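You operate a simulated robot arm through the tools that you are given. There is no shell and no other tool. Be economical: measure what you need, move in short steps, check, and stop when the job is done.

Carry out the task below with a simulated robot arm. There is one attempt and no reset: what you move stays moved.

Task
Mix 2 shots of yellow dye into the mixer drum.
Fine: pump them into the measuring jug, tip it in, crank till even; jug back on the table; leave the other dye and the jugs on the drums alone. Set down upright: medium measuring jug.

Only the result counts: the job must be done as asked and must still hold three seconds after the hand-in. Knocking over, shifting, dropping, spilling or breaking anything else fails it.

Robot
A 7-joint arm with a fingered hand on a trunk, on a base that drives. Base frame: it is fixed to the floor where the robot stands at the start and does not move with it; the origin is under the middle of the robot, x ahead of it, y to its left, z up. Readings come in m, rad, newtons and seconds.
With the tool pointing down near the work surface it reaches from about 0.1 to 0.34 m from the robot's upright axis, wherever it stands. Its first joint turns from -1.204 to 3.002 rad. Places, roughly: blue drum [0.7, 0.6, 0.8]; large measuring jug [-0.5, -3, 0.75]; medium measuring jug [-1.75, -5.25, 1]; mixer crank [0.4, 0.6, 1.3]; mixer paddle [0.7, 0.6, 0.7]; pump head [0.8, 0, 1]; table under the yellow dye nozzle [0.7, 0, 0.6]; top of the short table [0.7, 0, 0.6]. Payload 3.4 kg.
Tool frame: the origin (TCP) lies between the finger pads and is the grasp point; the fingertips stand 0.025 m ahead of it; z points along the fingers, y is the line along which they close. The gripper opens to 0.088 m. The gripper's body begins 0.029 m behind the TCP. The gripper is a hand of 5 fingers: y runs from the thumb to the fingers, the wrist lies at [-0.013, -0.097, -0.162] in the tool frame.
Orientation is that of the tool frame in the base frame, as [roll, pitch, yaw] about the fixed x, y, z axes, in that order (R = Rz(yaw) Ry(pitch) Rx(roll)). With the fingers straight down and the wrist toward the robot, the tool's x, y and z point along [0, 1, 0], [1, 0, 0] and [0, 0, -1] of the base frame.

Tools
- The arm moves only by the tool play_rows. Its argument "deltas" is a list of rows, each a list of 6 numbers: the shift along the tool's x, y, z in units of 250 mm (1.0 is 250 mm), then the turn, a rotation vector about the tool's x, y, z in units of 45 degrees (1.0 is 45 degrees). In form: [[tx, ty, tz, rx, ry, rz], ...]. A call has 1 to 12 rows; each row is the pose to reach, as a shift and turn from the pose commanded when the call began, along the tool's axes at that moment. A call with a number of a shift or a turn outside -1 to 1 is refused whole. Rows are played at 5 a second. More than 0.05 m and 0.15 rad between two rows, and nothing of the call is played. Where a pose cannot be reached the arm comes as near as it can. A force on the tool above 80 N (or 10 N above the force at the start of the call, whichever is more), or a blocked arm, ends the call early, and 0.2 s more pass. In this call time passes only in rows, and 0.2 s behind the last. The reply holds the time, the measured pose of the TCP, the force on the tool along the base axes, the opening and the grip force, in the units named above and with some noise, with the torque about the TCP (base axes, N m) and any sound that the robot's microphone picked up.
- Cameras (640 x 400 px; columns grow to the right, rows downward): "scene" is now at [0.1426, 0.0031, 1.6452]; the picture's right is [0.21, -0.98, -0.00], its down [0.03, 0.01, -1.00] and it looks along [0.98, 0.21, 0.03] (base axes); focal length 214 px, centre (320, 200). "wrist" rides on the gripper at [0.059, -0.079, -0.105] in the tool frame; the picture's right is [-0.73, 0.32, -0.61], its down [-0.62, -0.68, 0.38] and it looks along [-0.29, 0.66, 0.70] (tool axes); focal length 234 px, centre (320, 200). There is no depth. A picture from a camera that has moved, and an enlarged one, comes with that camera's place and axes in the base frame and with its lens. The place of the scene camera against the robot may be out by one fixed shift of up to 0.025 m in any direction.
- grab_frame(camera): a new picture of that camera. No time passes.
- slide_trunk(by): slides the trunk up (or, below 0, down) by that many m; the arm and the scene camera ride with it, the base frame stays. It gives what a move gives, with no picture.
- drive_base(legs): drives the robot by 1 to 6 legs, each [ahead, left, turn to the left] in m, m and rad, along the robot's own axes; the way and the turn of a leg run together, so that a leg with both is an arc; at most 1.5 m and 3.142 rad a leg. The arm and the cameras ride along, it lands a little off, and it stops where it bumps. It gives what a move gives.
- curl_fingers(index, middle, ring, little, thumb_bend, thumb_turn): sets how far each is bent, from 0 (flat) to 100 (curled in); at 30 the hand is open as for a grip, at 70 the pads meet at the TCP. One left out holds its place. A second passes; each finger stops where it meets its share of the squeeze, and holds until it gets a number again. It is the only way to open and close the hand. It gives what a move gives, with no picture; readings hold the bend of each and the force on index, middle, ring, little, thumb and palm. thumb_turn goes from beside the hand (0) to across from the fingers (100), as for a grip.
- head_to(pan, tilt): turns the head with the scene camera to pan (to the left, within 1.501 rad either way) and tilt (down, from -0.506 to 1.204), counted from straight ahead of the robot. It gives what a move gives.
- close_up(camera, box): a new picture of the part [left, top, right, bottom] of that camera's present view, enlarged. No time passes.
- sign_off(): hands the job in; it is judged then, once.

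Go step by step. Nothing tells you exact positions but the pictures and the camera data: compare them with the known pose of the tool, close in by small moves and look again before you grip or let go. The budget is 120 turns and 78 pictures, counting those below and the enlarged ones. Unless the task says otherwise, let go and move clear before handing in, and close with one line.

The tools are called after ">>>" as a command line: name --pt "numbers of a row" for each row, then --argument value for the rest, lists and objects as JSON in quotes. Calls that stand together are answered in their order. play_rows: Moves the arm, as the interface text tells. Its arguments: {"type":"object","properties":{"deltas":{"type":"array","items":{"type":"array","items":{"type":"number"}}}},"required":["deltas"]} The other tools are called the same way: slide_trunk (by) slides the trunk up or down; curl_fingers (index, middle, ring, little, thumb_bend, thumb_turn) moves the fingers one by one; drive_base (legs) drives the base; head_to (pan, tilt) turns the head that bears the scene camera; grab_frame (camera) takes a picture; close_up (camera, box) takes an enlarged picture of a part of a camera's view; sign_off () hands the job in.

At the start:

```text
time_s: 0.0
position: [0.2986, 0.1793, 1.4972]
tcp_rot: [-3.076, -0.017, 1.559]
wrist_force: [-0.4, -1.0, 0.1]
ft_torque: [0.01, 0.02, -0.02]
finger_gap: 0.0877
gripper_force: 0.1
shape: jaw
bend: [30.0, 30.0, 30.0, 30.0, 30.0, 98.0]
finger forces: [0.0, 0.0, 0.1, 0.0, 0.0, 0.1]
trunk travel left (down, up): [-0.849, 0.091]
robot x, y, heading: [0.0072, -0.0018, -0.002]
head pan, tilt: [-0.014, 1.201]
```

scene: 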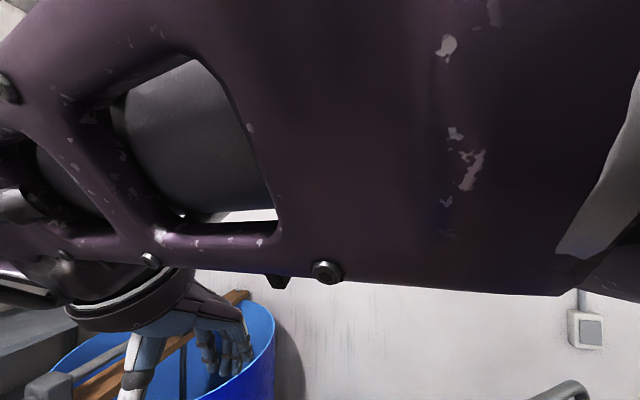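
wrist: 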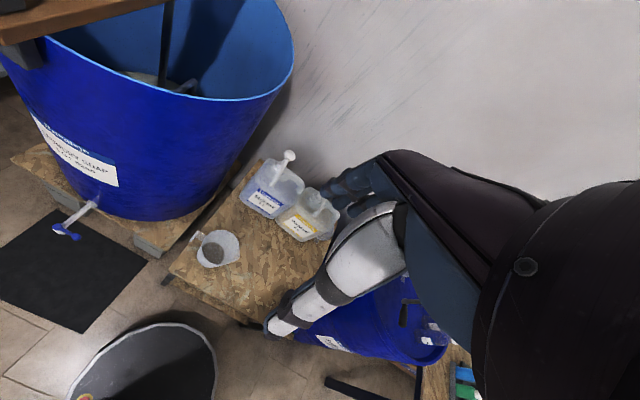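

The hand is up high; the wrist view shows the blue mixer drum, two dye jugs on a low table and a small cup. I'll look around with the head first.

>>> head_to --pan 0 --tilt 0.6

>>> grab_frame --camera "scene"

>>> close_up --camera "wrist" --box '[160, 130, 360, 290]'

```text
time_s: 1.0
position: [0.3021, 0.1765, 1.497]
tcp_rot: [-3.062, -0.025, 1.55]
wrist_force: [-0.6, 0.2, 0.5]
ft_torque: [-0.01, 0.0, 0.03]
finger_gap: 0.0879
gripper_force: 0.1
shape: jaw
bend: [30.0, 30.0, 30.0, 30.0, 30.0, 98.0]
finger forces: [0.0, 0.0, 0.1, 0.0, 0.0, 0.0]
trunk travel left (down, up): [-0.849, 0.091]
robot x, y, heading: [0.0042, -0.001, -0.001]
head pan, tilt: [0.0, 0.6]
```

```text
75 pictures are left
camera scene: at [0.1466, -0.0074, 1.6358], right [0.09, -1.0, 0.0], down [-0.07, -0.01, -1.0], along [0.99, 0.09, -0.07], focal length 214 px, centre (320, 200)
```

scene: 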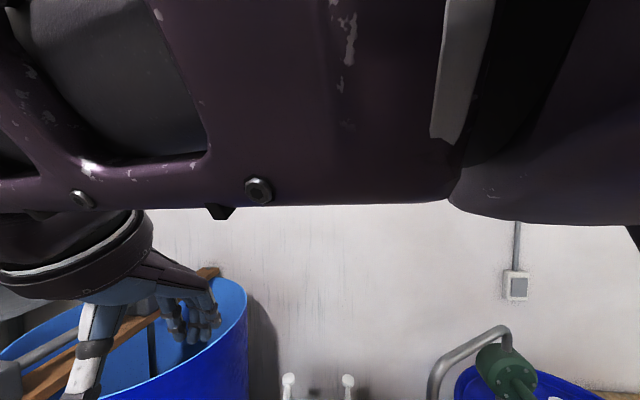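

```text
2.50 times, centred on (260, 210) of wrist
camera zoom: at [0.2335, 0.2338, 1.6094], right [0.36, -0.75, 0.56], down [-0.72, -0.6, -0.34], along [0.59, -0.28, -0.75], focal length 585 px, centre (470, 175)
```

zoom: 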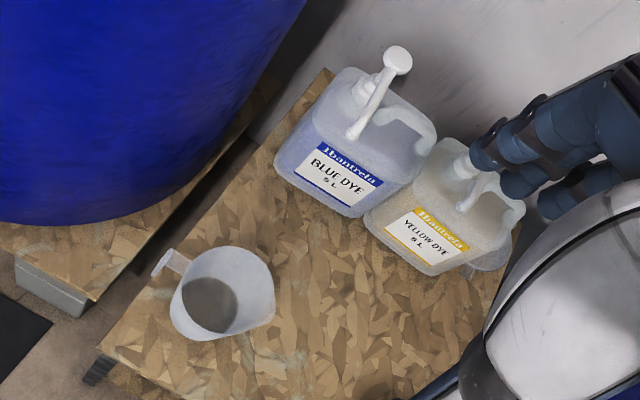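

The head view is not where the tilt reading suggests; I'll check again and look lower.

>>> head_to --pan 0 --tilt 1.0

>>> grab_frame --camera "scene"

```text
time_s: 1.9
position: [0.3022, 0.1771, 1.4976]
tcp_rot: [-3.061, -0.027, 1.551]
wrist_force: [0.0, 0.2, -0.3]
ft_torque: [-0.03, 0.0, 0.03]
finger_gap: 0.0877
gripper_force: 0.1
shape: jaw
bend: [30.0, 30.0, 30.0, 30.0, 30.0, 98.0]
finger forces: [0.0, 0.0, 0.0, 0.1, 0.1, 0.0]
trunk travel left (down, up): [-0.849, 0.091]
robot x, y, heading: [-0.0008, -0.0022, 0.001]
head pan, tilt: [0.0, 1.0]
```

```text
73 pictures are left
camera scene: at [0.1466, -0.0079, 1.6357], right [0.09, -1.0, 0.0], down [-0.08, -0.01, -1.0], along [0.99, 0.09, -0.08], focal length 214 px, centre (320, 200)
```

scene: 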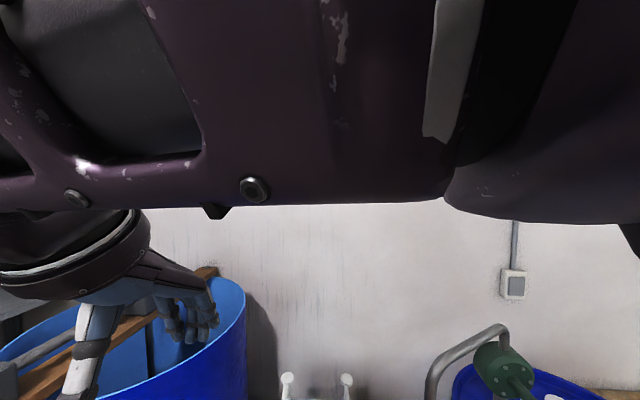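

The head seems jammed against the raised arm. I'll lower the arm to free the view.

>>> play_rows --pt "0 0 0.18 0 0 0" --pt "0 0 0.36 0 0 0" --pt "0 0 0.54 0 0 0" --pt "0 0 0.72 0 0 0" --pt "0 0 0.9 0 0 0"

>>> head_to --pan 0 --tilt 0.9

>>> grab_frame --camera "scene"

```text
time_s: 3.1
position: [0.2858, 0.1864, 1.2703]
tcp_rot: [-3.076, -0.021, 1.558]
wrist_force: [-0.3, -1.3, 0.6]
ft_torque: [0.01, 0.01, 0.02]
finger_gap: 0.0875
gripper_force: 0.0
shape: jaw
bend: [30.0, 30.0, 30.0, 30.0, 30.0, 98.0]
finger forces: [0.0, 0.0, 0.0, 0.1, 0.1, 0.1]
trunk travel left (down, up): [-0.849, 0.091]
robot x, y, heading: [-0.0017, 0.0017, -0.005]
head pan, tilt: [0.0, 1.0]
```

```text
time_s: 3.7
position: [0.2845, 0.1865, 1.2719]
tcp_rot: [-3.075, -0.017, 1.557]
wrist_force: [-0.3, -0.4, 0.2]
ft_torque: [-0.02, -0.02, 0.0]
finger_gap: 0.0876
gripper_force: 0.1
shape: jaw
bend: [30.0, 30.0, 30.0, 30.0, 30.0, 98.0]
finger forces: [0.1, 0.1, 0.1, 0.0, 0.0, 0.0]
trunk travel left (down, up): [-0.849, 0.091]
robot x, y, heading: [0.0057, -0.0008, -0.003]
head pan, tilt: [0.0, 0.901]
```

```text
72 pictures are left
camera scene: at [0.1308, -0.0156, 1.5625], right [0.0, -1.0, 0.0], down [-0.78, 0.0, -0.62], along [0.62, 0.0, -0.78], focal length 214 px, centre (320, 200)
```

scene: 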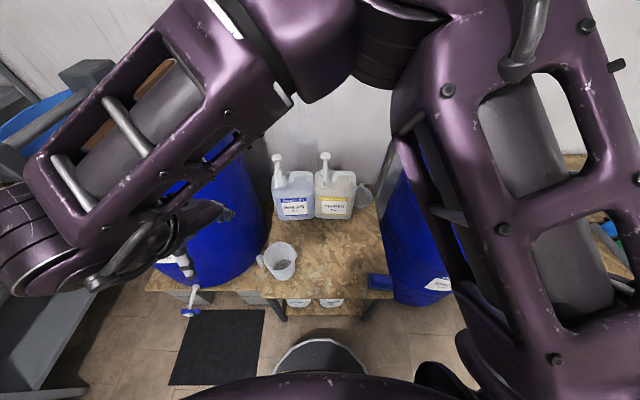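

The head is free now. I'll enlarge the table zone.

>>> close_up --camera "scene" --box '[240, 130, 440, 310]'

>>> head_to --pan -1.5 --tilt 0.4

>>> grab_frame --camera "scene"

```text
2.22 times, centred on (340, 220) of scene
camera zoom: at [0.1308, -0.0156, 1.5625], right [0.0, -1.0, 0.0], down [-0.78, 0.0, -0.62], along [0.62, 0.0, -0.78], focal length 477 px, centre (276, 156)
```

zoom: 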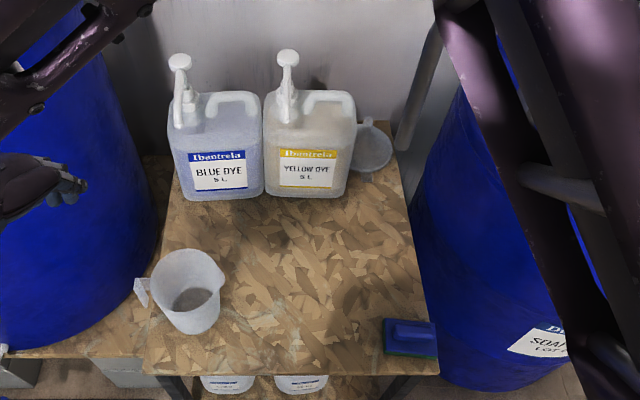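

```text
time_s: 5.3
position: [0.2862, 0.1864, 1.2715]
tcp_rot: [-3.075, -0.016, 1.556]
wrist_force: [0.1, 0.6, -0.8]
ft_torque: [-0.01, -0.03, 0.02]
finger_gap: 0.088
gripper_force: 0.0
shape: jaw
bend: [30.0, 30.0, 30.0, 30.0, 30.0, 98.0]
finger forces: [0.0, 0.0, 0.0, 0.1, 0.0, 0.0]
trunk travel left (down, up): [-0.849, 0.091]
robot x, y, heading: [-0.0012, 0.0003, 0.002]
head pan, tilt: [-1.499, 0.4]
```

```text
70 pictures are left
camera scene: at [0.0621, -0.1081, 1.6055], right [-1.0, -0.07, 0.0], down [-0.03, 0.39, -0.92], along [0.07, -0.92, -0.39], focal length 214 px, centre (320, 200)
```

scene: 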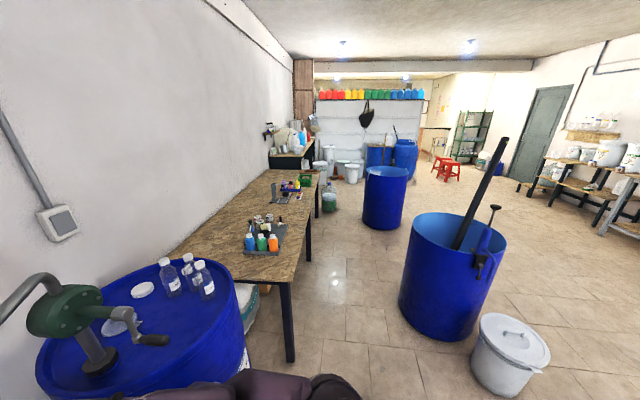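

The far drums sit near the listed spots of the other jugs. I'll zoom in to see what is there.

>>> close_up --camera "scene" --box '[340, 110, 440, 190]'

>>> close_up --camera "scene" --box '[500, 110, 640, 210]'

```text
5.00 times, centred on (390, 150) of scene
camera zoom: at [0.0621, -0.1081, 1.6055], right [-1.0, -0.07, 0.0], down [-0.03, 0.39, -0.92], along [0.07, -0.92, -0.39], focal length 1072 px, centre (-30, 450)
```

zoom: 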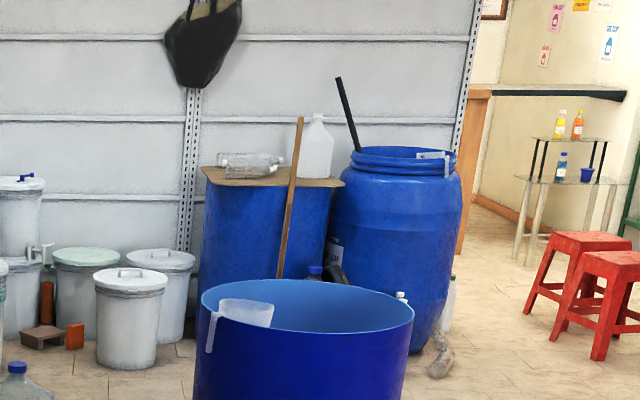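

```text
4.00 times, centred on (570, 160) of scene
camera zoom: at [0.0621, -0.1081, 1.6055], right [-1.0, -0.07, 0.0], down [-0.03, 0.39, -0.92], along [0.07, -0.92, -0.39], focal length 858 px, centre (-680, 360)
```

zoom: 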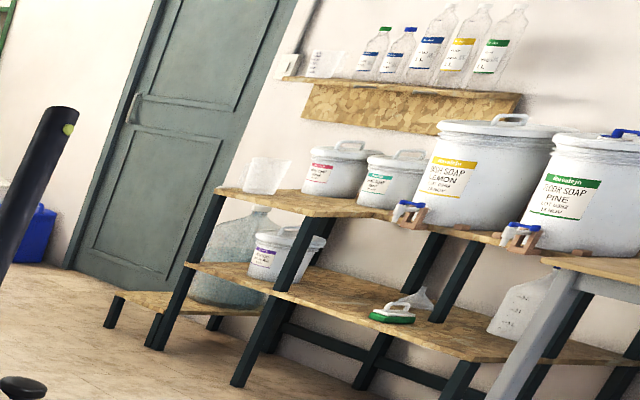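

The other two jugs hang on far drums' rims, so the jug on the short table is the one to use. Now I look at the mixer drum on the left.

>>> head_to --pan 0.8 --tilt 0.6

>>> grab_frame --camera "scene"

>>> grab_frame --camera "wrist"

```text
time_s: 7.5
position: [0.286, 0.1857, 1.2722]
tcp_rot: [-3.075, -0.017, 1.557]
wrist_force: [0.2, 0.0, -0.5]
ft_torque: [0.0, -0.01, -0.02]
finger_gap: 0.0877
gripper_force: 0.1
shape: jaw
bend: [30.0, 30.0, 30.0, 30.0, 30.0, 98.0]
finger forces: [0.1, 0.1, 0.0, 0.0, 0.1, 0.1]
trunk travel left (down, up): [-0.849, 0.091]
robot x, y, heading: [-0.0012, -0.003, 0.001]
head pan, tilt: [0.799, 0.6]
```

```text
67 pictures are left
camera scene: at [0.117, 0.0476, 1.5873], right [0.72, -0.7, 0.0], down [-0.39, -0.4, -0.83], along [0.58, 0.59, -0.56], focal length 214 px, centre (320, 200)
```

scene: 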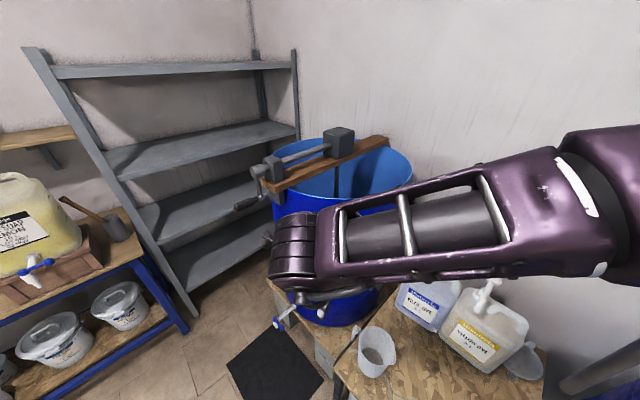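

```text
66 pictures are left
camera wrist: at [0.2139, 0.2432, 1.3824], right [0.35, -0.74, 0.57], down [-0.71, -0.61, -0.35], along [0.61, -0.29, -0.74], focal length 234 px, centre (320, 200)
```

wrist: 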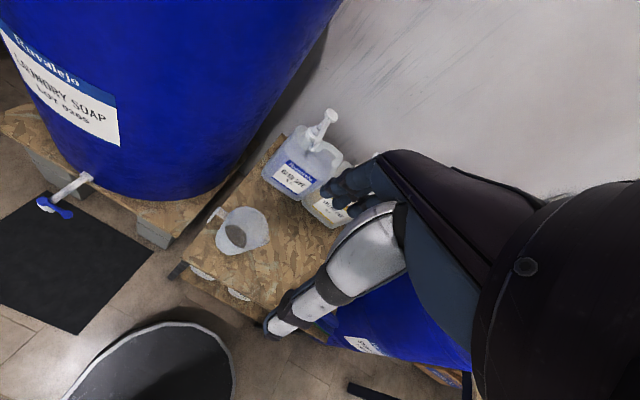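

The crank sits at the front end of a horizontal shaft running along the wooden plank. A zoom to get its geometry.

>>> close_up --camera "scene" --box '[220, 115, 420, 240]'

```text
3.20 times, centred on (320, 178) of scene
camera zoom: at [0.117, 0.0476, 1.5873], right [0.72, -0.7, 0.0], down [-0.39, -0.4, -0.83], along [0.58, 0.59, -0.56], focal length 686 px, centre (320, 272)
```

zoom: 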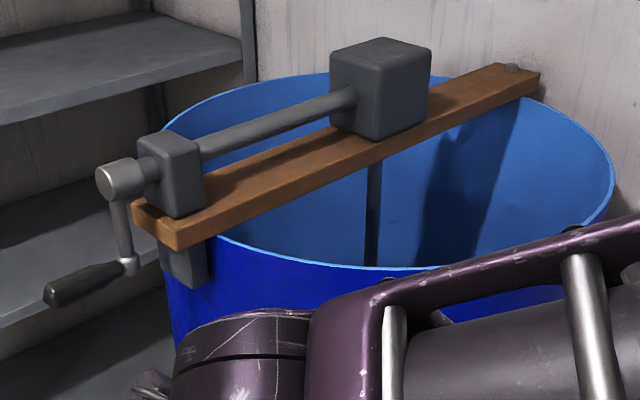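

Crank hub is about (0.39, 0.60, 1.30), radius ~0.095, handle hanging down pointing toward −x. Now I lower the trunk and look down at the base versus the table edge.

>>> slide_trunk --by -0.4

>>> head_to --pan 0.1 --tilt 1.1

>>> grab_frame --camera "scene"

>>> grab_frame --camera "wrist"

```text
time_s: 11.3
position: [0.2851, 0.1861, 0.872]
tcp_rot: [-3.074, -0.016, 1.557]
wrist_force: [-0.3, 0.2, -0.3]
ft_torque: [0.0, -0.01, 0.0]
finger_gap: 0.0876
gripper_force: 0.0
shape: jaw
bend: [30.0, 30.0, 30.0, 30.0, 30.0, 98.0]
finger forces: [0.0, 0.1, 0.0, 0.1, 0.1, 0.0]
trunk travel left (down, up): [-0.449, 0.491]
robot x, y, heading: [-0.0024, -0.002, 0.004]
head pan, tilt: [0.799, 0.6]
```

```text
time_s: 12.4
position: [0.2856, 0.1849, 0.8712]
tcp_rot: [-3.074, -0.017, 1.557]
wrist_force: [-0.5, -0.1, 0.1]
ft_torque: [0.01, 0.01, 0.0]
finger_gap: 0.088
gripper_force: 0.0
shape: jaw
bend: [30.0, 30.0, 30.0, 30.0, 30.0, 98.0]
finger forces: [0.0, 0.0, 0.0, 0.1, 0.1, 0.1]
trunk travel left (down, up): [-0.449, 0.491]
robot x, y, heading: [0.001, -0.0044, -0.001]
head pan, tilt: [0.099, 1.1]
```

```text
64 pictures are left
camera scene: at [0.1182, -0.0094, 1.1487], right [0.1, -0.99, 0.0], down [-0.89, -0.09, -0.45], along [0.45, 0.05, -0.89], focal length 214 px, centre (320, 200)
```

scene: 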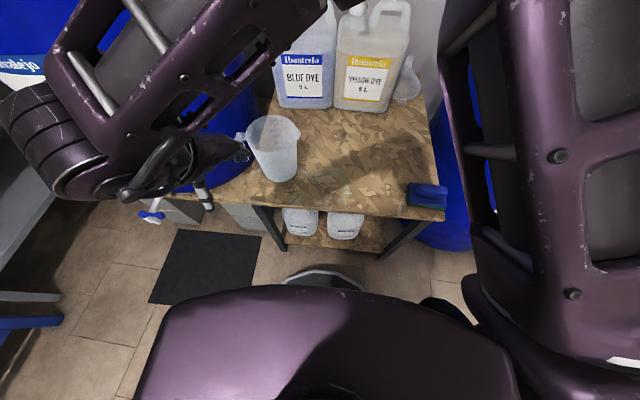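

```text
63 pictures are left
camera wrist: at [0.2138, 0.2432, 0.9821], right [0.35, -0.74, 0.57], down [-0.71, -0.61, -0.35], along [0.61, -0.29, -0.74], focal length 234 px, centre (320, 200)
```

wrist: 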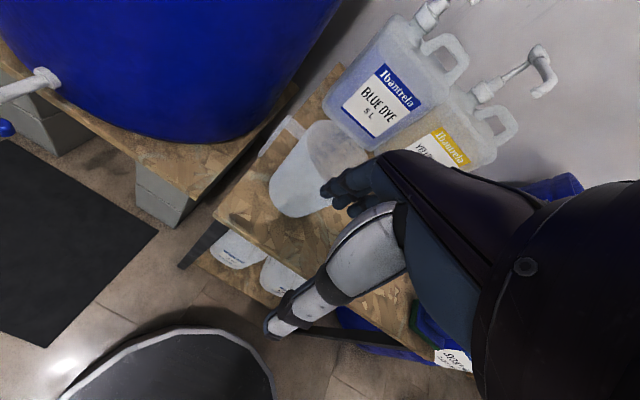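

The base front is ~0.25 m from the axis, so I can drive only ~0.1 m toward the table. I'll zoom on the jug and the nozzle to see shapes.

>>> close_up --camera "scene" --box '[200, 90, 330, 200]'

>>> close_up --camera "wrist" --box '[240, 0, 600, 220]'

```text
3.64 times, centred on (265, 145) of scene
camera zoom: at [0.1182, -0.0094, 1.1487], right [0.1, -0.99, 0.0], down [-0.89, -0.09, -0.45], along [0.45, 0.05, -0.89], focal length 780 px, centre (520, 400)
```

zoom: 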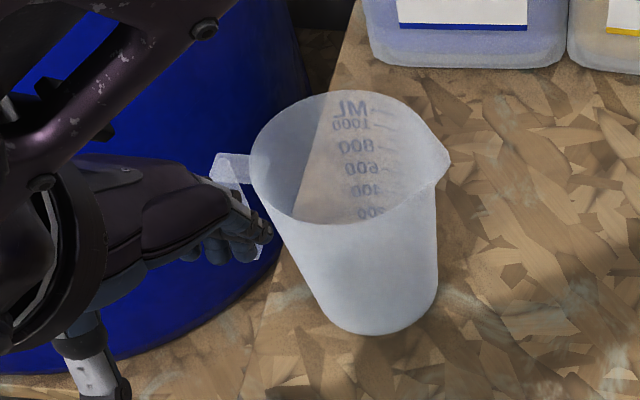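

```text
1.78 times, centred on (420, 110) of wrist
camera zoom: at [0.2138, 0.2432, 0.9821], right [0.35, -0.74, 0.57], down [-0.71, -0.61, -0.35], along [0.61, -0.29, -0.74], focal length 416 px, centre (142, 360)
```

zoom: 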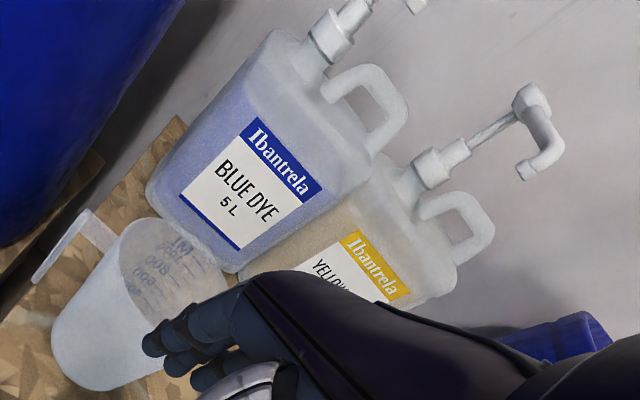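

The jug (1000 ml) has a flat hook handle, open at the bottom, on its +y side near (0.485, 0.24, 0.70); its spout faces −y. I plan to grip it like a hand would: fingers horizontal along +x going through the gap, thumb outside. First I turn the hand.

>>> play_rows --pt "0 0 0 -0.1 0.1 0.1" --pt "0 0 0 -0.2 0.2 0.2" --pt "0 0 0 -0.3 0.3 0.3" --pt "0 0 0 -0.4 0.4 0.4" --pt "0 0 0 -0.5 0.5 0.5" --pt "0 0 0 -0.6 0.6 0.6" --pt "0 0 0 -0.7 0.7 0.7" --pt "0 0 0 -0.77 0.77 0.77"

>>> play_rows --pt "0 0 0 -0.1 0.1 0.1" --pt "0 0 0 -0.2 0.2 0.2" --pt "0 0 0 -0.3 0.3 0.3" --pt "0 0 0 -0.4 0.4 0.4" --pt "0 0 0 -0.5 0.5 0.5" --pt "0 0 0 -0.6 0.6 0.6" --pt "0 0 0 -0.7 0.7 0.7" --pt "0 0 0 -0.77 0.77 0.77"

>>> grab_frame --camera "scene"

```text
time_s: 14.2
position: [0.313, 0.1326, 0.9262]
tcp_rot: [2.871, -0.717, 0.946]
wrist_force: [-1.0, -0.8, -0.4]
ft_torque: [-0.02, 0.0, -0.01]
finger_gap: 0.0881
gripper_force: 0.1
shape: jaw
bend: [30.0, 30.0, 30.0, 30.0, 30.0, 98.0]
finger forces: [0.0, 0.0, 0.0, 0.1, 0.1, 0.0]
out of reach, approached as far as the arm can: row 4, 5, 6, 7, 8
trunk travel left (down, up): [-0.449, 0.491]
robot x, y, heading: [-0.0007, 0.0013, 0.0]
head pan, tilt: [0.099, 1.1]
```

```text
time_s: 14.7
position: [0.315, 0.1142, 0.9224]
tcp_rot: [2.973, -0.789, 0.737]
wrist_force: [-0.2, 0.0, -0.1]
ft_torque: [0.01, 0.03, 0.05]
finger_gap: 0.0879
gripper_force: 0.1
shape: jaw
bend: [30.0, 30.0, 30.0, 30.0, 30.0, 98.0]
finger forces: [0.1, 0.0, 0.1, 0.0, 0.1, 0.1]
out of reach, approached as far as the arm can: row 1, 2
trunk travel left (down, up): [-0.449, 0.491]
robot x, y, heading: [-0.0006, -0.0039, -0.003]
head pan, tilt: [0.099, 1.1]
stopped in row 2: the arm was blocked; the commanded pose is now the measured one
```

```text
60 pictures are left
camera scene: at [0.1114, -0.0065, 1.1433], right [0.17, -0.99, 0.0], down [-0.91, -0.16, -0.37], along [0.37, 0.06, -0.93], focal length 214 px, centre (320, 200)
```

scene: 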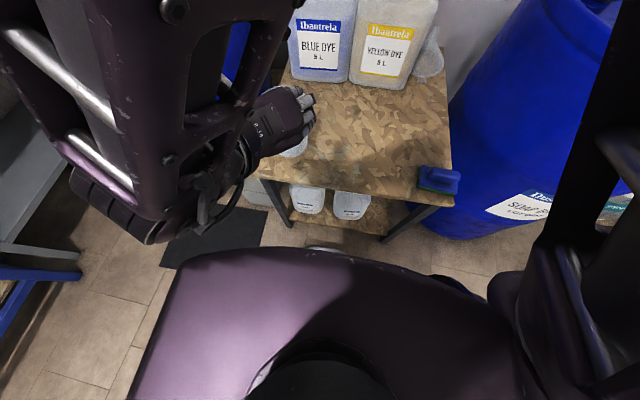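

The wrist was too close to the body for that turn. I'll first reach forward above the table, then continue turning.

>>> play_rows --pt "0.12 0.03 0.1 0 0 0" --pt "0.24 0.06 0.2 0 0 0" --pt "0.36 0.09 0.3 0 0 0" --pt "0.48 0.12 0.4 0 0 0" --pt "0.64 0.148 0.5 0 0 0"

>>> grab_frame --camera "scene"

```text
time_s: 16.1
position: [0.5144, 0.1833, 0.97]
tcp_rot: [3.022, -0.818, 0.659]
wrist_force: [-0.9, -0.4, 0.5]
ft_torque: [0.0, 0.01, -0.03]
finger_gap: 0.0879
gripper_force: 0.0
shape: jaw
bend: [30.0, 30.0, 30.0, 30.0, 30.0, 98.0]
finger forces: [0.0, 0.0, 0.1, 0.0, 0.1, 0.0]
trunk travel left (down, up): [-0.449, 0.491]
robot x, y, heading: [0.0029, -0.0015, 0.002]
head pan, tilt: [0.099, 1.1]
stopped in row 5: the arm was blocked; the commanded pose is now the measured one
```

```text
59 pictures are left
camera scene: at [0.1178, -0.0099, 1.1487], right [0.1, -1.0, 0.0], down [-0.89, -0.09, -0.45], along [0.45, 0.05, -0.89], focal length 214 px, centre (320, 200)
```

scene: 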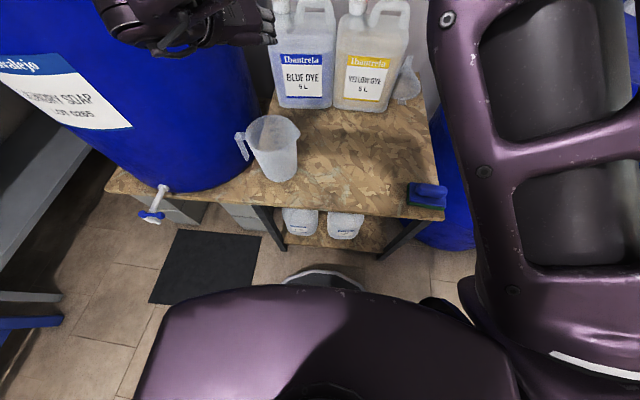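

Arm reaches 0.51 m forward here. Now finish turning the fingers to point horizontally ahead.

>>> play_rows --pt "0 0 0 -0.093 0.128 0.053" --pt "0 0 0 -0.187 0.256 0.105" --pt "0 0 0 -0.28 0.384 0.158" --pt "0 0 0 -0.373 0.513 0.21" --pt "0 0 0 -0.466 0.641 0.263" --pt "0 0 0 -0.56 0.769 0.315" --pt "0 0 0 -0.653 0.897 0.368"

>>> grab_frame --camera "scene"

```text
time_s: 17.9
position: [0.5573, 0.0121, 1.067]
tcp_rot: [-1.582, -1.495, -1.554]
wrist_force: [0.7, -0.4, 0.4]
ft_torque: [0.02, -0.01, -0.03]
finger_gap: 0.0876
gripper_force: 0.0
shape: jaw
bend: [30.0, 30.0, 30.0, 30.0, 30.0, 98.0]
finger forces: [0.1, 0.0, 0.1, 0.0, 0.0, 0.1]
out of reach, approached as far as the arm can: row 2, 3, 4, 5, 6, 7
trunk travel left (down, up): [-0.449, 0.491]
robot x, y, heading: [-0.001, 0.0031, 0.004]
head pan, tilt: [0.099, 1.1]
stopped in row 7: the arm was blocked; the commanded pose is now the measured one
```

```text
58 pictures are left
camera scene: at [0.1181, -0.0098, 1.1487], right [0.1, -1.0, 0.0], down [-0.89, -0.09, -0.45], along [0.45, 0.05, -0.89], focal length 214 px, centre (320, 200)
```

scene: 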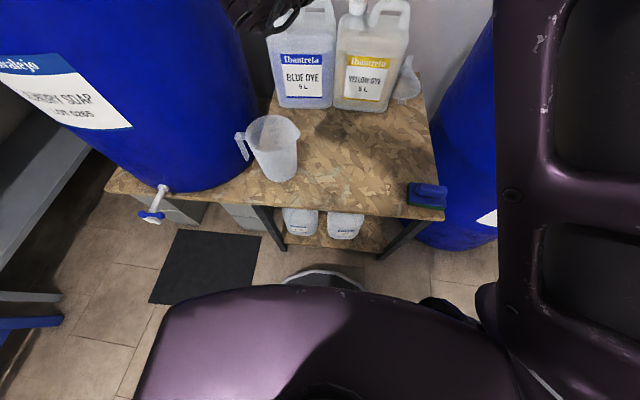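

The orientation is now reached (fingers ahead, tool x up), TCP at (0.557, 0.012, 1.067). I'll back off and shift left so this pose lines up with the handle, then look.

>>> drive_base --legs '[[-0.17, 0.225, 0]]'

>>> head_to --pan 0.1 --tilt 0.7

>>> grab_frame --camera "scene"

>>> grab_frame --camera "wrist"

```text
time_s: 19.9
position: [0.3868, 0.2355, 1.0646]
tcp_rot: [-1.626, -1.495, -1.512]
wrist_force: [-0.4, -0.1, -0.5]
ft_torque: [-0.05, 0.0, 0.02]
finger_gap: 0.0878
gripper_force: 0.1
shape: jaw
bend: [30.0, 30.0, 30.0, 30.0, 30.0, 98.0]
finger forces: [0.1, 0.1, 0.1, 0.0, 0.0, 0.1]
trunk travel left (down, up): [-0.449, 0.491]
robot x, y, heading: [-0.1721, 0.2232, -0.001]
head pan, tilt: [0.099, 1.1]
```

```text
time_s: 20.8
position: [0.3874, 0.234, 1.0661]
tcp_rot: [-1.627, -1.495, -1.51]
wrist_force: [-0.2, -0.4, -0.6]
ft_torque: [0.01, 0.0, -0.01]
finger_gap: 0.0875
gripper_force: 0.1
shape: jaw
bend: [30.0, 30.0, 30.0, 30.0, 30.0, 98.0]
finger forces: [0.1, 0.0, 0.1, 0.1, 0.0, 0.1]
trunk travel left (down, up): [-0.449, 0.491]
robot x, y, heading: [-0.1687, 0.2224, -0.0]
head pan, tilt: [0.099, 0.7]
```

```text
57 pictures are left
camera scene: at [-0.0308, 0.2162, 1.1786], right [0.1, -1.0, 0.0], down [-0.64, -0.06, -0.76], along [0.76, 0.08, -0.64], focal length 214 px, centre (320, 200)
```

scene: 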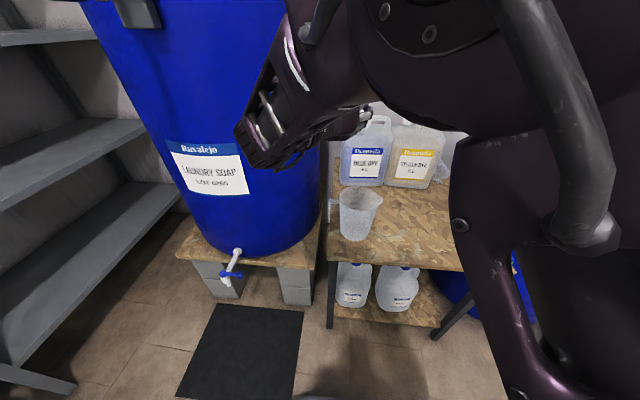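

```text
56 pictures are left
camera wrist: at [0.2819, 0.3082, 1.1302], right [-0.61, -0.27, -0.75], down [0.38, 0.73, -0.57], along [0.7, -0.63, -0.34], focal length 234 px, centre (320, 200)
```

wrist: 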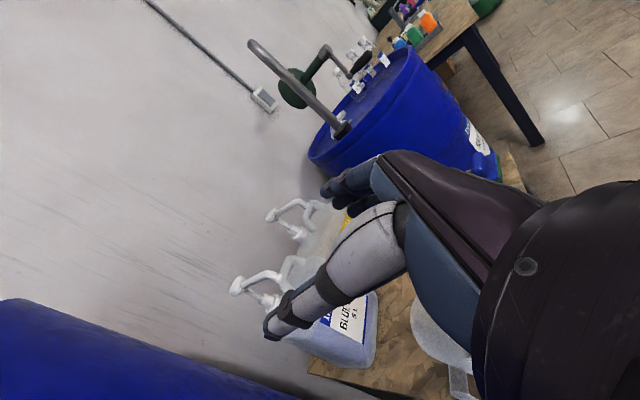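

I'll lower in two stages, watching the forearm against the table.

>>> slide_trunk --by -0.22

>>> grab_frame --camera "scene"

>>> grab_frame --camera "wrist"

```text
time_s: 23.1
position: [0.388, 0.2349, 0.8455]
tcp_rot: [-1.635, -1.493, -1.504]
wrist_force: [-0.1, 0.3, 0.2]
ft_torque: [0.0, -0.01, -0.02]
finger_gap: 0.0877
gripper_force: 0.0
shape: jaw
bend: [30.0, 30.0, 30.0, 30.0, 30.0, 98.0]
finger forces: [0.0, 0.1, 0.1, 0.1, 0.1, 0.0]
trunk travel left (down, up): [-0.229, 0.711]
robot x, y, heading: [-0.1681, 0.2233, -0.001]
head pan, tilt: [0.099, 0.7]
```

```text
55 pictures are left
camera scene: at [-0.0308, 0.2161, 0.9587], right [0.1, -1.0, 0.0], down [-0.64, -0.06, -0.76], along [0.76, 0.08, -0.64], focal length 214 px, centre (320, 200)
```

scene: 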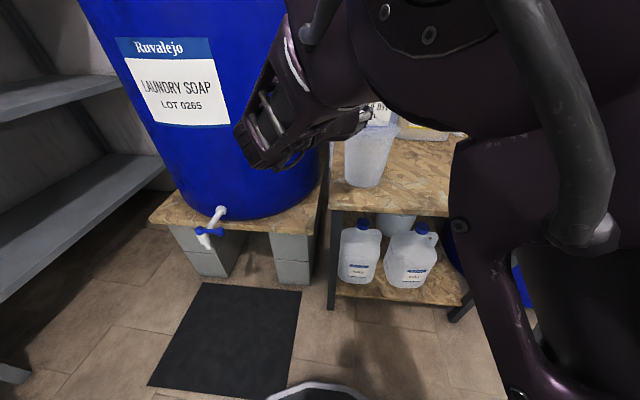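

```text
54 pictures are left
camera wrist: at [0.2818, 0.3082, 0.9102], right [-0.61, -0.27, -0.75], down [0.38, 0.73, -0.57], along [0.7, -0.63, -0.34], focal length 234 px, centre (320, 200)
```

wrist: 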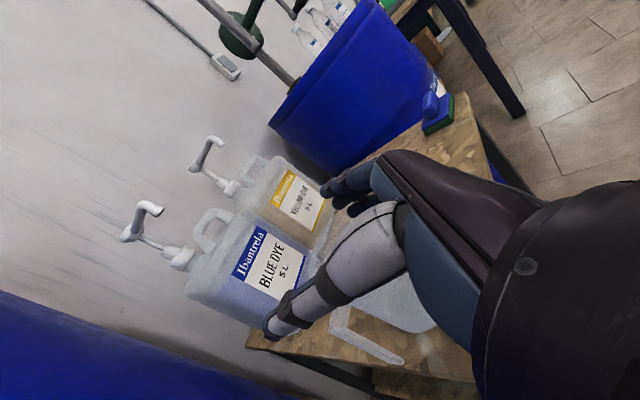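

The handle bar is about (0.49, 0.237, 0.64–0.74). I'll half-close the hand so fingers fit in the narrow gap, and lower to grip height (TCP x still 0.1 m short of the jug).

>>> curl_fingers --index 54 --middle 54 --ring 54 --little 54 --thumb_bend 54

>>> slide_trunk --by -0.15

>>> grab_frame --camera "scene"

>>> grab_frame --camera "wrist"

```text
time_s: 24.1
position: [0.3868, 0.2343, 0.8462]
tcp_rot: [-1.645, -1.494, -1.494]
wrist_force: [0.5, -0.1, 1.2]
ft_torque: [0.0, -0.03, 0.0]
finger_gap: 0.0334
gripper_force: 0.1
shape: fingers
bend: [54.0, 54.0, 54.0, 54.0, 54.0, 98.0]
finger forces: [0.0, 0.0, 0.0, 0.0, 0.0, 0.1]
trunk travel left (down, up): [-0.229, 0.711]
robot x, y, heading: [-0.1673, 0.2252, -0.003]
head pan, tilt: [0.099, 0.7]
```

```text
time_s: 25.8
position: [0.3882, 0.2354, 0.6954]
tcp_rot: [-1.627, -1.495, -1.511]
wrist_force: [0.0, -0.2, -1.5]
ft_torque: [0.01, 0.01, -0.02]
finger_gap: 0.0334
gripper_force: 0.1
shape: fingers
bend: [54.0, 54.0, 54.0, 54.0, 54.0, 98.0]
finger forces: [0.1, 0.0, 0.0, 0.1, 0.0, 0.0]
trunk travel left (down, up): [-0.079, 0.861]
robot x, y, heading: [-0.1717, 0.2239, -0.001]
head pan, tilt: [0.099, 0.7]
```

```text
53 pictures are left
camera scene: at [-0.0307, 0.2161, 0.8087], right [0.1, -1.0, 0.0], down [-0.64, -0.06, -0.76], along [0.76, 0.08, -0.64], focal length 214 px, centre (320, 200)
```

scene: 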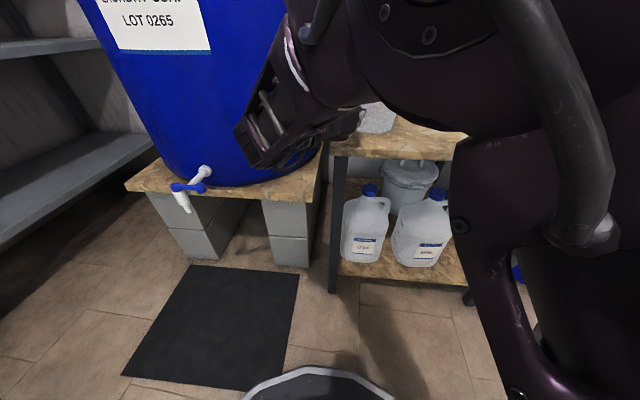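

```text
52 pictures are left
camera wrist: at [0.2818, 0.3082, 0.7602], right [-0.61, -0.27, -0.75], down [0.38, 0.73, -0.57], along [0.7, -0.63, -0.34], focal length 234 px, centre (320, 200)
```

wrist: 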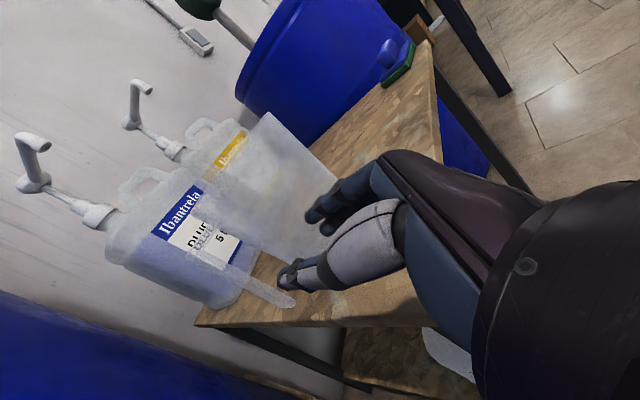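

I zoom on the handle to line up precisely.

>>> close_up --camera "wrist" --box '[180, 180, 360, 320]'

```text
2.86 times, centred on (270, 250) of wrist
camera zoom: at [0.2818, 0.3082, 0.7602], right [-0.61, -0.27, -0.75], down [0.38, 0.73, -0.57], along [0.7, -0.63, -0.34], focal length 669 px, centre (463, 57)
```

zoom: 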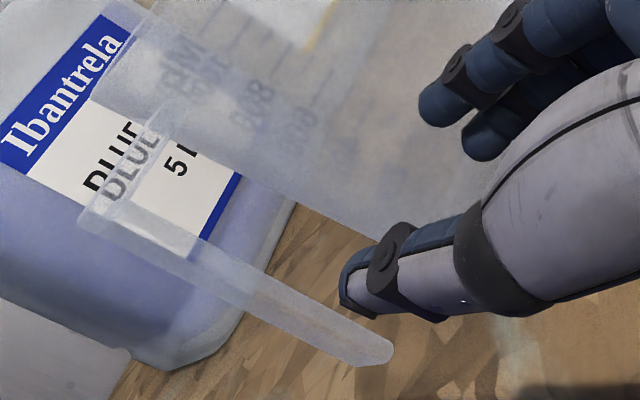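

Handle bar is a vertical strip at about x 0.48, y 0.25, z 0.655–0.75. I'll shift 0.012 left, 0.005 down, then check before going forward.

>>> drive_base --legs '[[0.03, 0.013, 0]]'

>>> close_up --camera "wrist" --box '[180, 180, 360, 320]'

```text
time_s: 26.7
position: [0.4171, 0.2482, 0.6957]
tcp_rot: [-1.653, -1.495, -1.486]
wrist_force: [0.4, -0.9, 0.1]
ft_torque: [0.03, 0.02, -0.01]
finger_gap: 0.0334
gripper_force: 0.0
shape: fingers
bend: [54.0, 54.0, 54.0, 54.0, 54.0, 98.0]
finger forces: [0.0, 0.0, 0.1, 0.0, 0.0, 0.0]
trunk travel left (down, up): [-0.079, 0.861]
robot x, y, heading: [-0.1376, 0.2381, 0.004]
head pan, tilt: [0.099, 0.7]
```

```text
2.86 times, centred on (270, 250) of wrist
camera zoom: at [0.3121, 0.3214, 0.7601], right [-0.61, -0.27, -0.75], down [0.38, 0.73, -0.57], along [0.7, -0.63, -0.34], focal length 669 px, centre (463, 57)
```

zoom: 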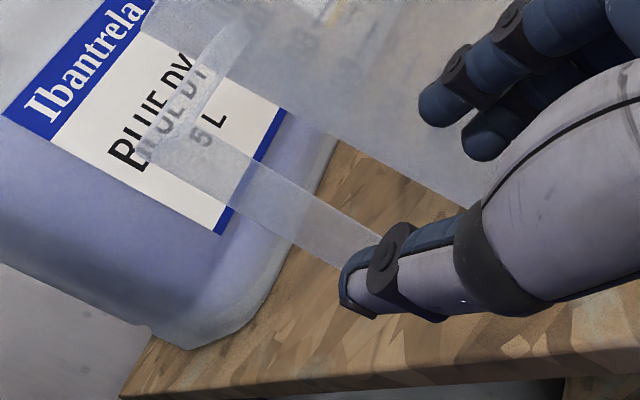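

Alignment looks right: fingertips (y≈0.226) will pass inside the bar (y≈0.248), thumb outside (y≈0.275). Driving forward 0.07.

>>> drive_base --legs '[[0.04, 0, 0]]'

>>> close_up --camera "wrist" --box '[180, 160, 380, 320]'

```text
time_s: 27.6
position: [0.4568, 0.2475, 0.6952]
tcp_rot: [-1.604, -1.492, -1.536]
wrist_force: [0.1, 0.3, 0.0]
ft_torque: [0.0, 0.04, -0.02]
finger_gap: 0.0333
gripper_force: 0.1
shape: fingers
bend: [54.0, 54.0, 54.0, 54.0, 54.0, 98.0]
finger forces: [0.0, 0.0, 0.0, 0.0, 0.0, 0.0]
trunk travel left (down, up): [-0.079, 0.861]
robot x, y, heading: [-0.1056, 0.2359, 0.002]
head pan, tilt: [0.099, 0.7]
```

```text
2.50 times, centred on (280, 240) of wrist
camera zoom: at [0.3507, 0.3209, 0.7606], right [-0.61, -0.27, -0.75], down [0.38, 0.73, -0.57], along [0.7, -0.63, -0.34], focal length 585 px, centre (420, 100)
```

zoom: 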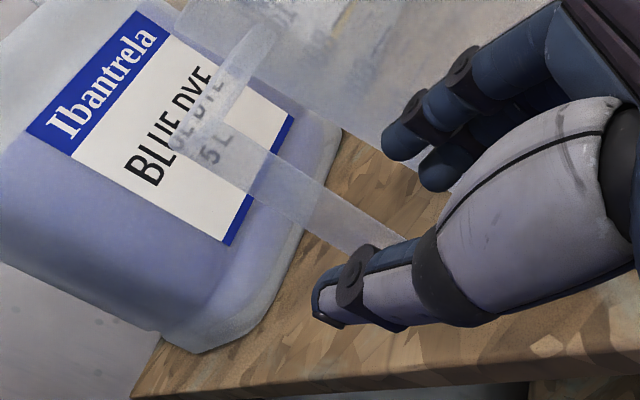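

Still on line; the strip centre is x≈0.49. Final 0.033 forward, then close.

>>> drive_base --legs '[[0.033, 0, 0]]'

>>> close_up --camera "wrist" --box '[180, 140, 380, 300]'

```text
time_s: 28.4
position: [0.4619, 0.2195, 0.6956]
tcp_rot: [-1.639, -1.492, -1.504]
wrist_force: [-0.1, 0.4, -0.1]
ft_torque: [0.0, 0.02, -0.03]
finger_gap: 0.0333
gripper_force: 0.1
shape: fingers
bend: [54.0, 54.0, 54.0, 54.0, 54.0, 98.0]
finger forces: [0.0, 0.0, 0.0, 0.0, 0.0, 0.0]
trunk travel left (down, up): [-0.079, 0.861]
robot x, y, heading: [-0.0944, 0.207, -0.01]
head pan, tilt: [0.099, 0.7]
```

```text
2.50 times, centred on (280, 220) of wrist
camera zoom: at [0.3574, 0.2927, 0.7606], right [-0.61, -0.26, -0.75], down [0.38, 0.73, -0.57], along [0.69, -0.63, -0.34], focal length 585 px, centre (420, 150)
```

zoom: 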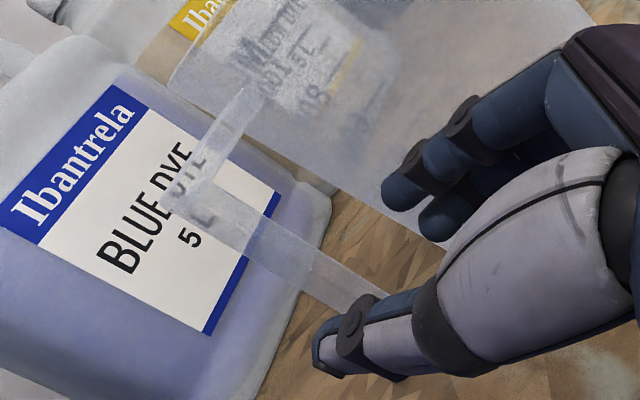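

The base bumped something and slid right by 0.028 m; I need to see what was touched.

>>> grab_frame --camera "scene"

>>> grab_frame --camera "wrist"

```text
47 pictures are left
camera scene: at [0.0438, 0.202, 0.809], right [0.1, -1.0, 0.0], down [-0.64, -0.06, -0.77], along [0.76, 0.07, -0.64], focal length 214 px, centre (320, 200)
```

scene: 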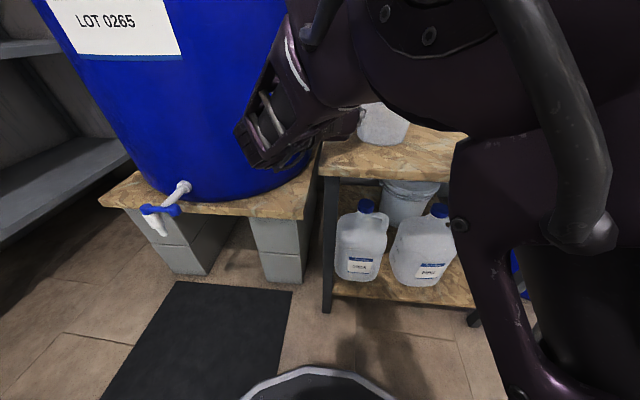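

```text
46 pictures are left
camera wrist: at [0.3574, 0.2927, 0.7606], right [-0.61, -0.26, -0.75], down [0.38, 0.73, -0.57], along [0.69, -0.63, -0.34], focal length 234 px, centre (320, 200)
```

wrist: 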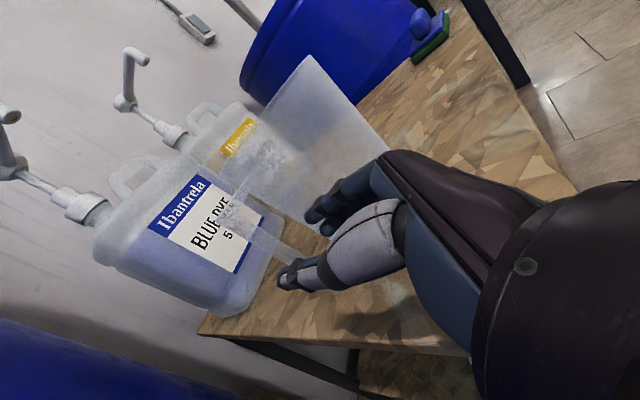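

The jug slid slightly with the hand and still stands. Likely the upper-arm link touched the table edge, so I'll finish the advance with the arm instead of the base.

>>> play_rows --pt "0 0 0.04 0 0 0" --pt "0 0 0.08 0 0 0" --pt "0 0 0.12 0 0 0"

>>> close_up --camera "wrist" --box '[180, 140, 380, 300]'

```text
time_s: 29.2
position: [0.4923, 0.2193, 0.6948]
tcp_rot: [-1.668, -1.49, -1.477]
wrist_force: [-0.4, 0.4, 0.0]
ft_torque: [-0.02, -0.01, -0.01]
finger_gap: 0.0331
gripper_force: 0.0
shape: fingers
bend: [54.0, 54.0, 54.0, 54.0, 54.0, 98.0]
finger forces: [0.1, 0.1, 0.0, 0.0, 0.0, 0.0]
trunk travel left (down, up): [-0.079, 0.861]
robot x, y, heading: [-0.0973, 0.2098, -0.003]
head pan, tilt: [0.099, 0.7]
```

```text
2.50 times, centred on (280, 220) of wrist
camera zoom: at [0.3871, 0.2929, 0.7597], right [-0.61, -0.26, -0.74], down [0.38, 0.73, -0.57], along [0.69, -0.63, -0.34], focal length 585 px, centre (420, 150)
```

zoom: 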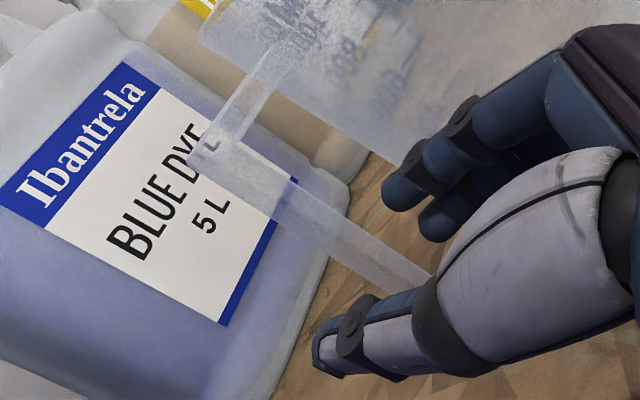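

Triangulating, the jug was nudged: its handle corner now seems near (0.555, 0.20), turned away. I'll retract, rise and look properly.

>>> play_rows --pt "0 0 -0.15 0 0 0" --pt "0 0 -0.3 0 0 0" --pt "0 0 -0.4 0 0 0"

>>> slide_trunk --by 0.2

>>> grab_frame --camera "scene"

>>> grab_frame --camera "wrist"

```text
time_s: 30.2
position: [0.3991, 0.2161, 0.6638]
tcp_rot: [-2.365, -1.449, -0.789]
wrist_force: [1.8, 2.4, 12.4]
ft_torque: [-0.13, 0.27, -0.01]
finger_gap: 0.0332
gripper_force: 6.6
shape: fingers
bend: [54.0, 54.0, 54.0, 54.0, 54.0, 98.0]
finger forces: [0.0, 0.0, 0.1, 12.2, 0.0, 0.0]
trunk travel left (down, up): [-0.079, 0.861]
robot x, y, heading: [-0.0963, 0.2098, -0.001]
head pan, tilt: [0.099, 0.7]
stopped in row 3: the arm was blocked; the commanded pose is now the measured one
```

```text
time_s: 32.4
position: [0.3992, 0.216, 0.8618]
tcp_rot: [-2.35, -1.447, -0.804]
wrist_force: [-0.1, 0.4, 0.3]
ft_torque: [0.02, 0.04, 0.0]
finger_gap: 0.0333
gripper_force: 0.1
shape: fingers
bend: [54.0, 54.0, 54.0, 54.0, 54.0, 98.0]
finger forces: [0.0, 0.1, 0.1, 0.1, 0.0, 0.0]
trunk travel left (down, up): [-0.279, 0.661]
robot x, y, heading: [-0.099, 0.2097, -0.004]
head pan, tilt: [0.099, 0.7]
```

```text
44 pictures are left
camera scene: at [0.0435, 0.2044, 1.0098], right [0.13, -0.99, 0.0], down [-0.63, -0.08, -0.77], along [0.77, 0.1, -0.63], focal length 214 px, centre (320, 200)
```

scene: 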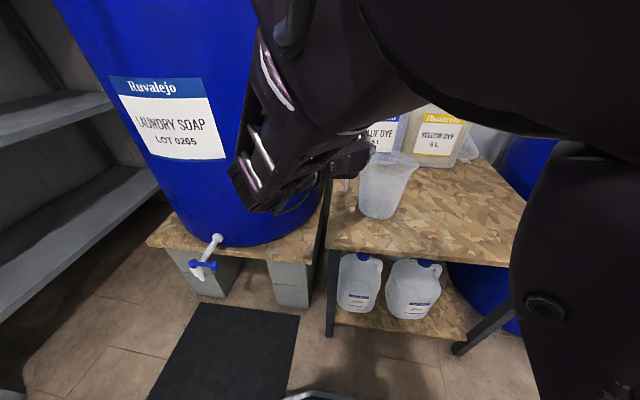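

```text
43 pictures are left
camera wrist: at [0.3008, 0.2896, 0.936], right [-0.67, -0.25, -0.7], down [0.34, 0.73, -0.59], along [0.66, -0.63, -0.41], focal length 234 px, centre (320, 200)
```

wrist: 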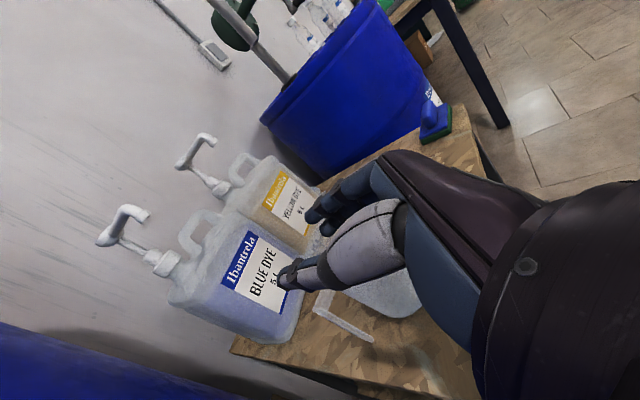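

The jug stands at about (0.53, 0.105), handle bar at about (0.522, 0.203), still facing +y. I'll try reaching down with the arm from this higher trunk, so the upper arm stays clear of the table.

>>> play_rows --pt "-0.13 0.022 0.02 0 0.022 -0.022" --pt "-0.26 0.044 0.04 0 0.045 -0.045" --pt "-0.39 0.066 0.06 0 0.067 -0.067" --pt "-0.52 0.088 0.08 0 0.09 -0.09" --pt "-0.647 0.11 0.098 0 0.112 -0.112"

>>> grab_frame --camera "scene"

>>> close_up --camera "wrist" --box '[180, 140, 400, 320]'

```text
time_s: 33.6
position: [0.4108, 0.1612, 0.8072]
tcp_rot: [-1.962, -1.472, -1.199]
wrist_force: [0.2, 0.3, 0.2]
ft_torque: [0.0, 0.01, 0.0]
finger_gap: 0.033
gripper_force: 0.0
shape: fingers
bend: [54.0, 54.0, 54.0, 54.0, 54.0, 98.0]
finger forces: [0.0, 0.0, 0.0, 0.1, 0.0, 0.0]
out of reach, approached as far as the arm can: row 2, 3, 4, 5
trunk travel left (down, up): [-0.279, 0.661]
robot x, y, heading: [-0.096, 0.2106, -0.0]
head pan, tilt: [0.099, 0.7]
```

```text
42 pictures are left
camera scene: at [0.0433, 0.2014, 1.0089], right [0.1, -1.0, 0.0], down [-0.64, -0.06, -0.77], along [0.76, 0.07, -0.64], focal length 214 px, centre (320, 200)
```

scene: 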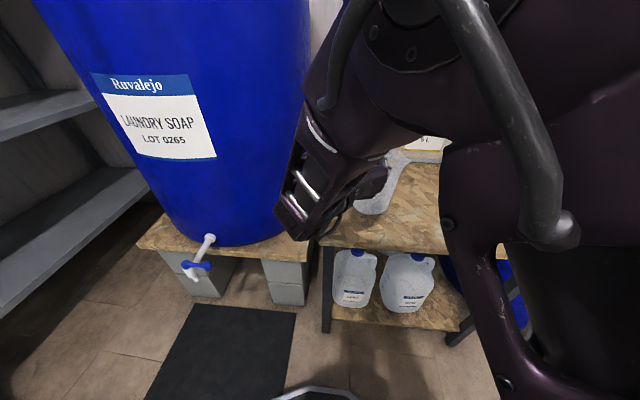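

```text
2.22 times, centred on (290, 230) of wrist
camera zoom: at [0.3095, 0.2363, 0.8769], right [-0.64, -0.24, -0.73], down [0.37, 0.73, -0.57], along [0.67, -0.64, -0.38], focal length 520 px, centre (387, 133)
```

zoom: 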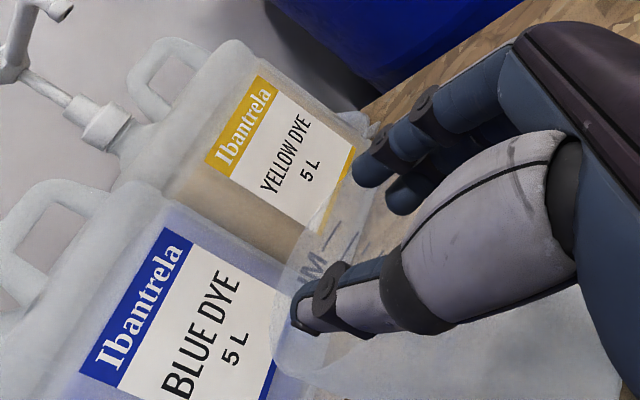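

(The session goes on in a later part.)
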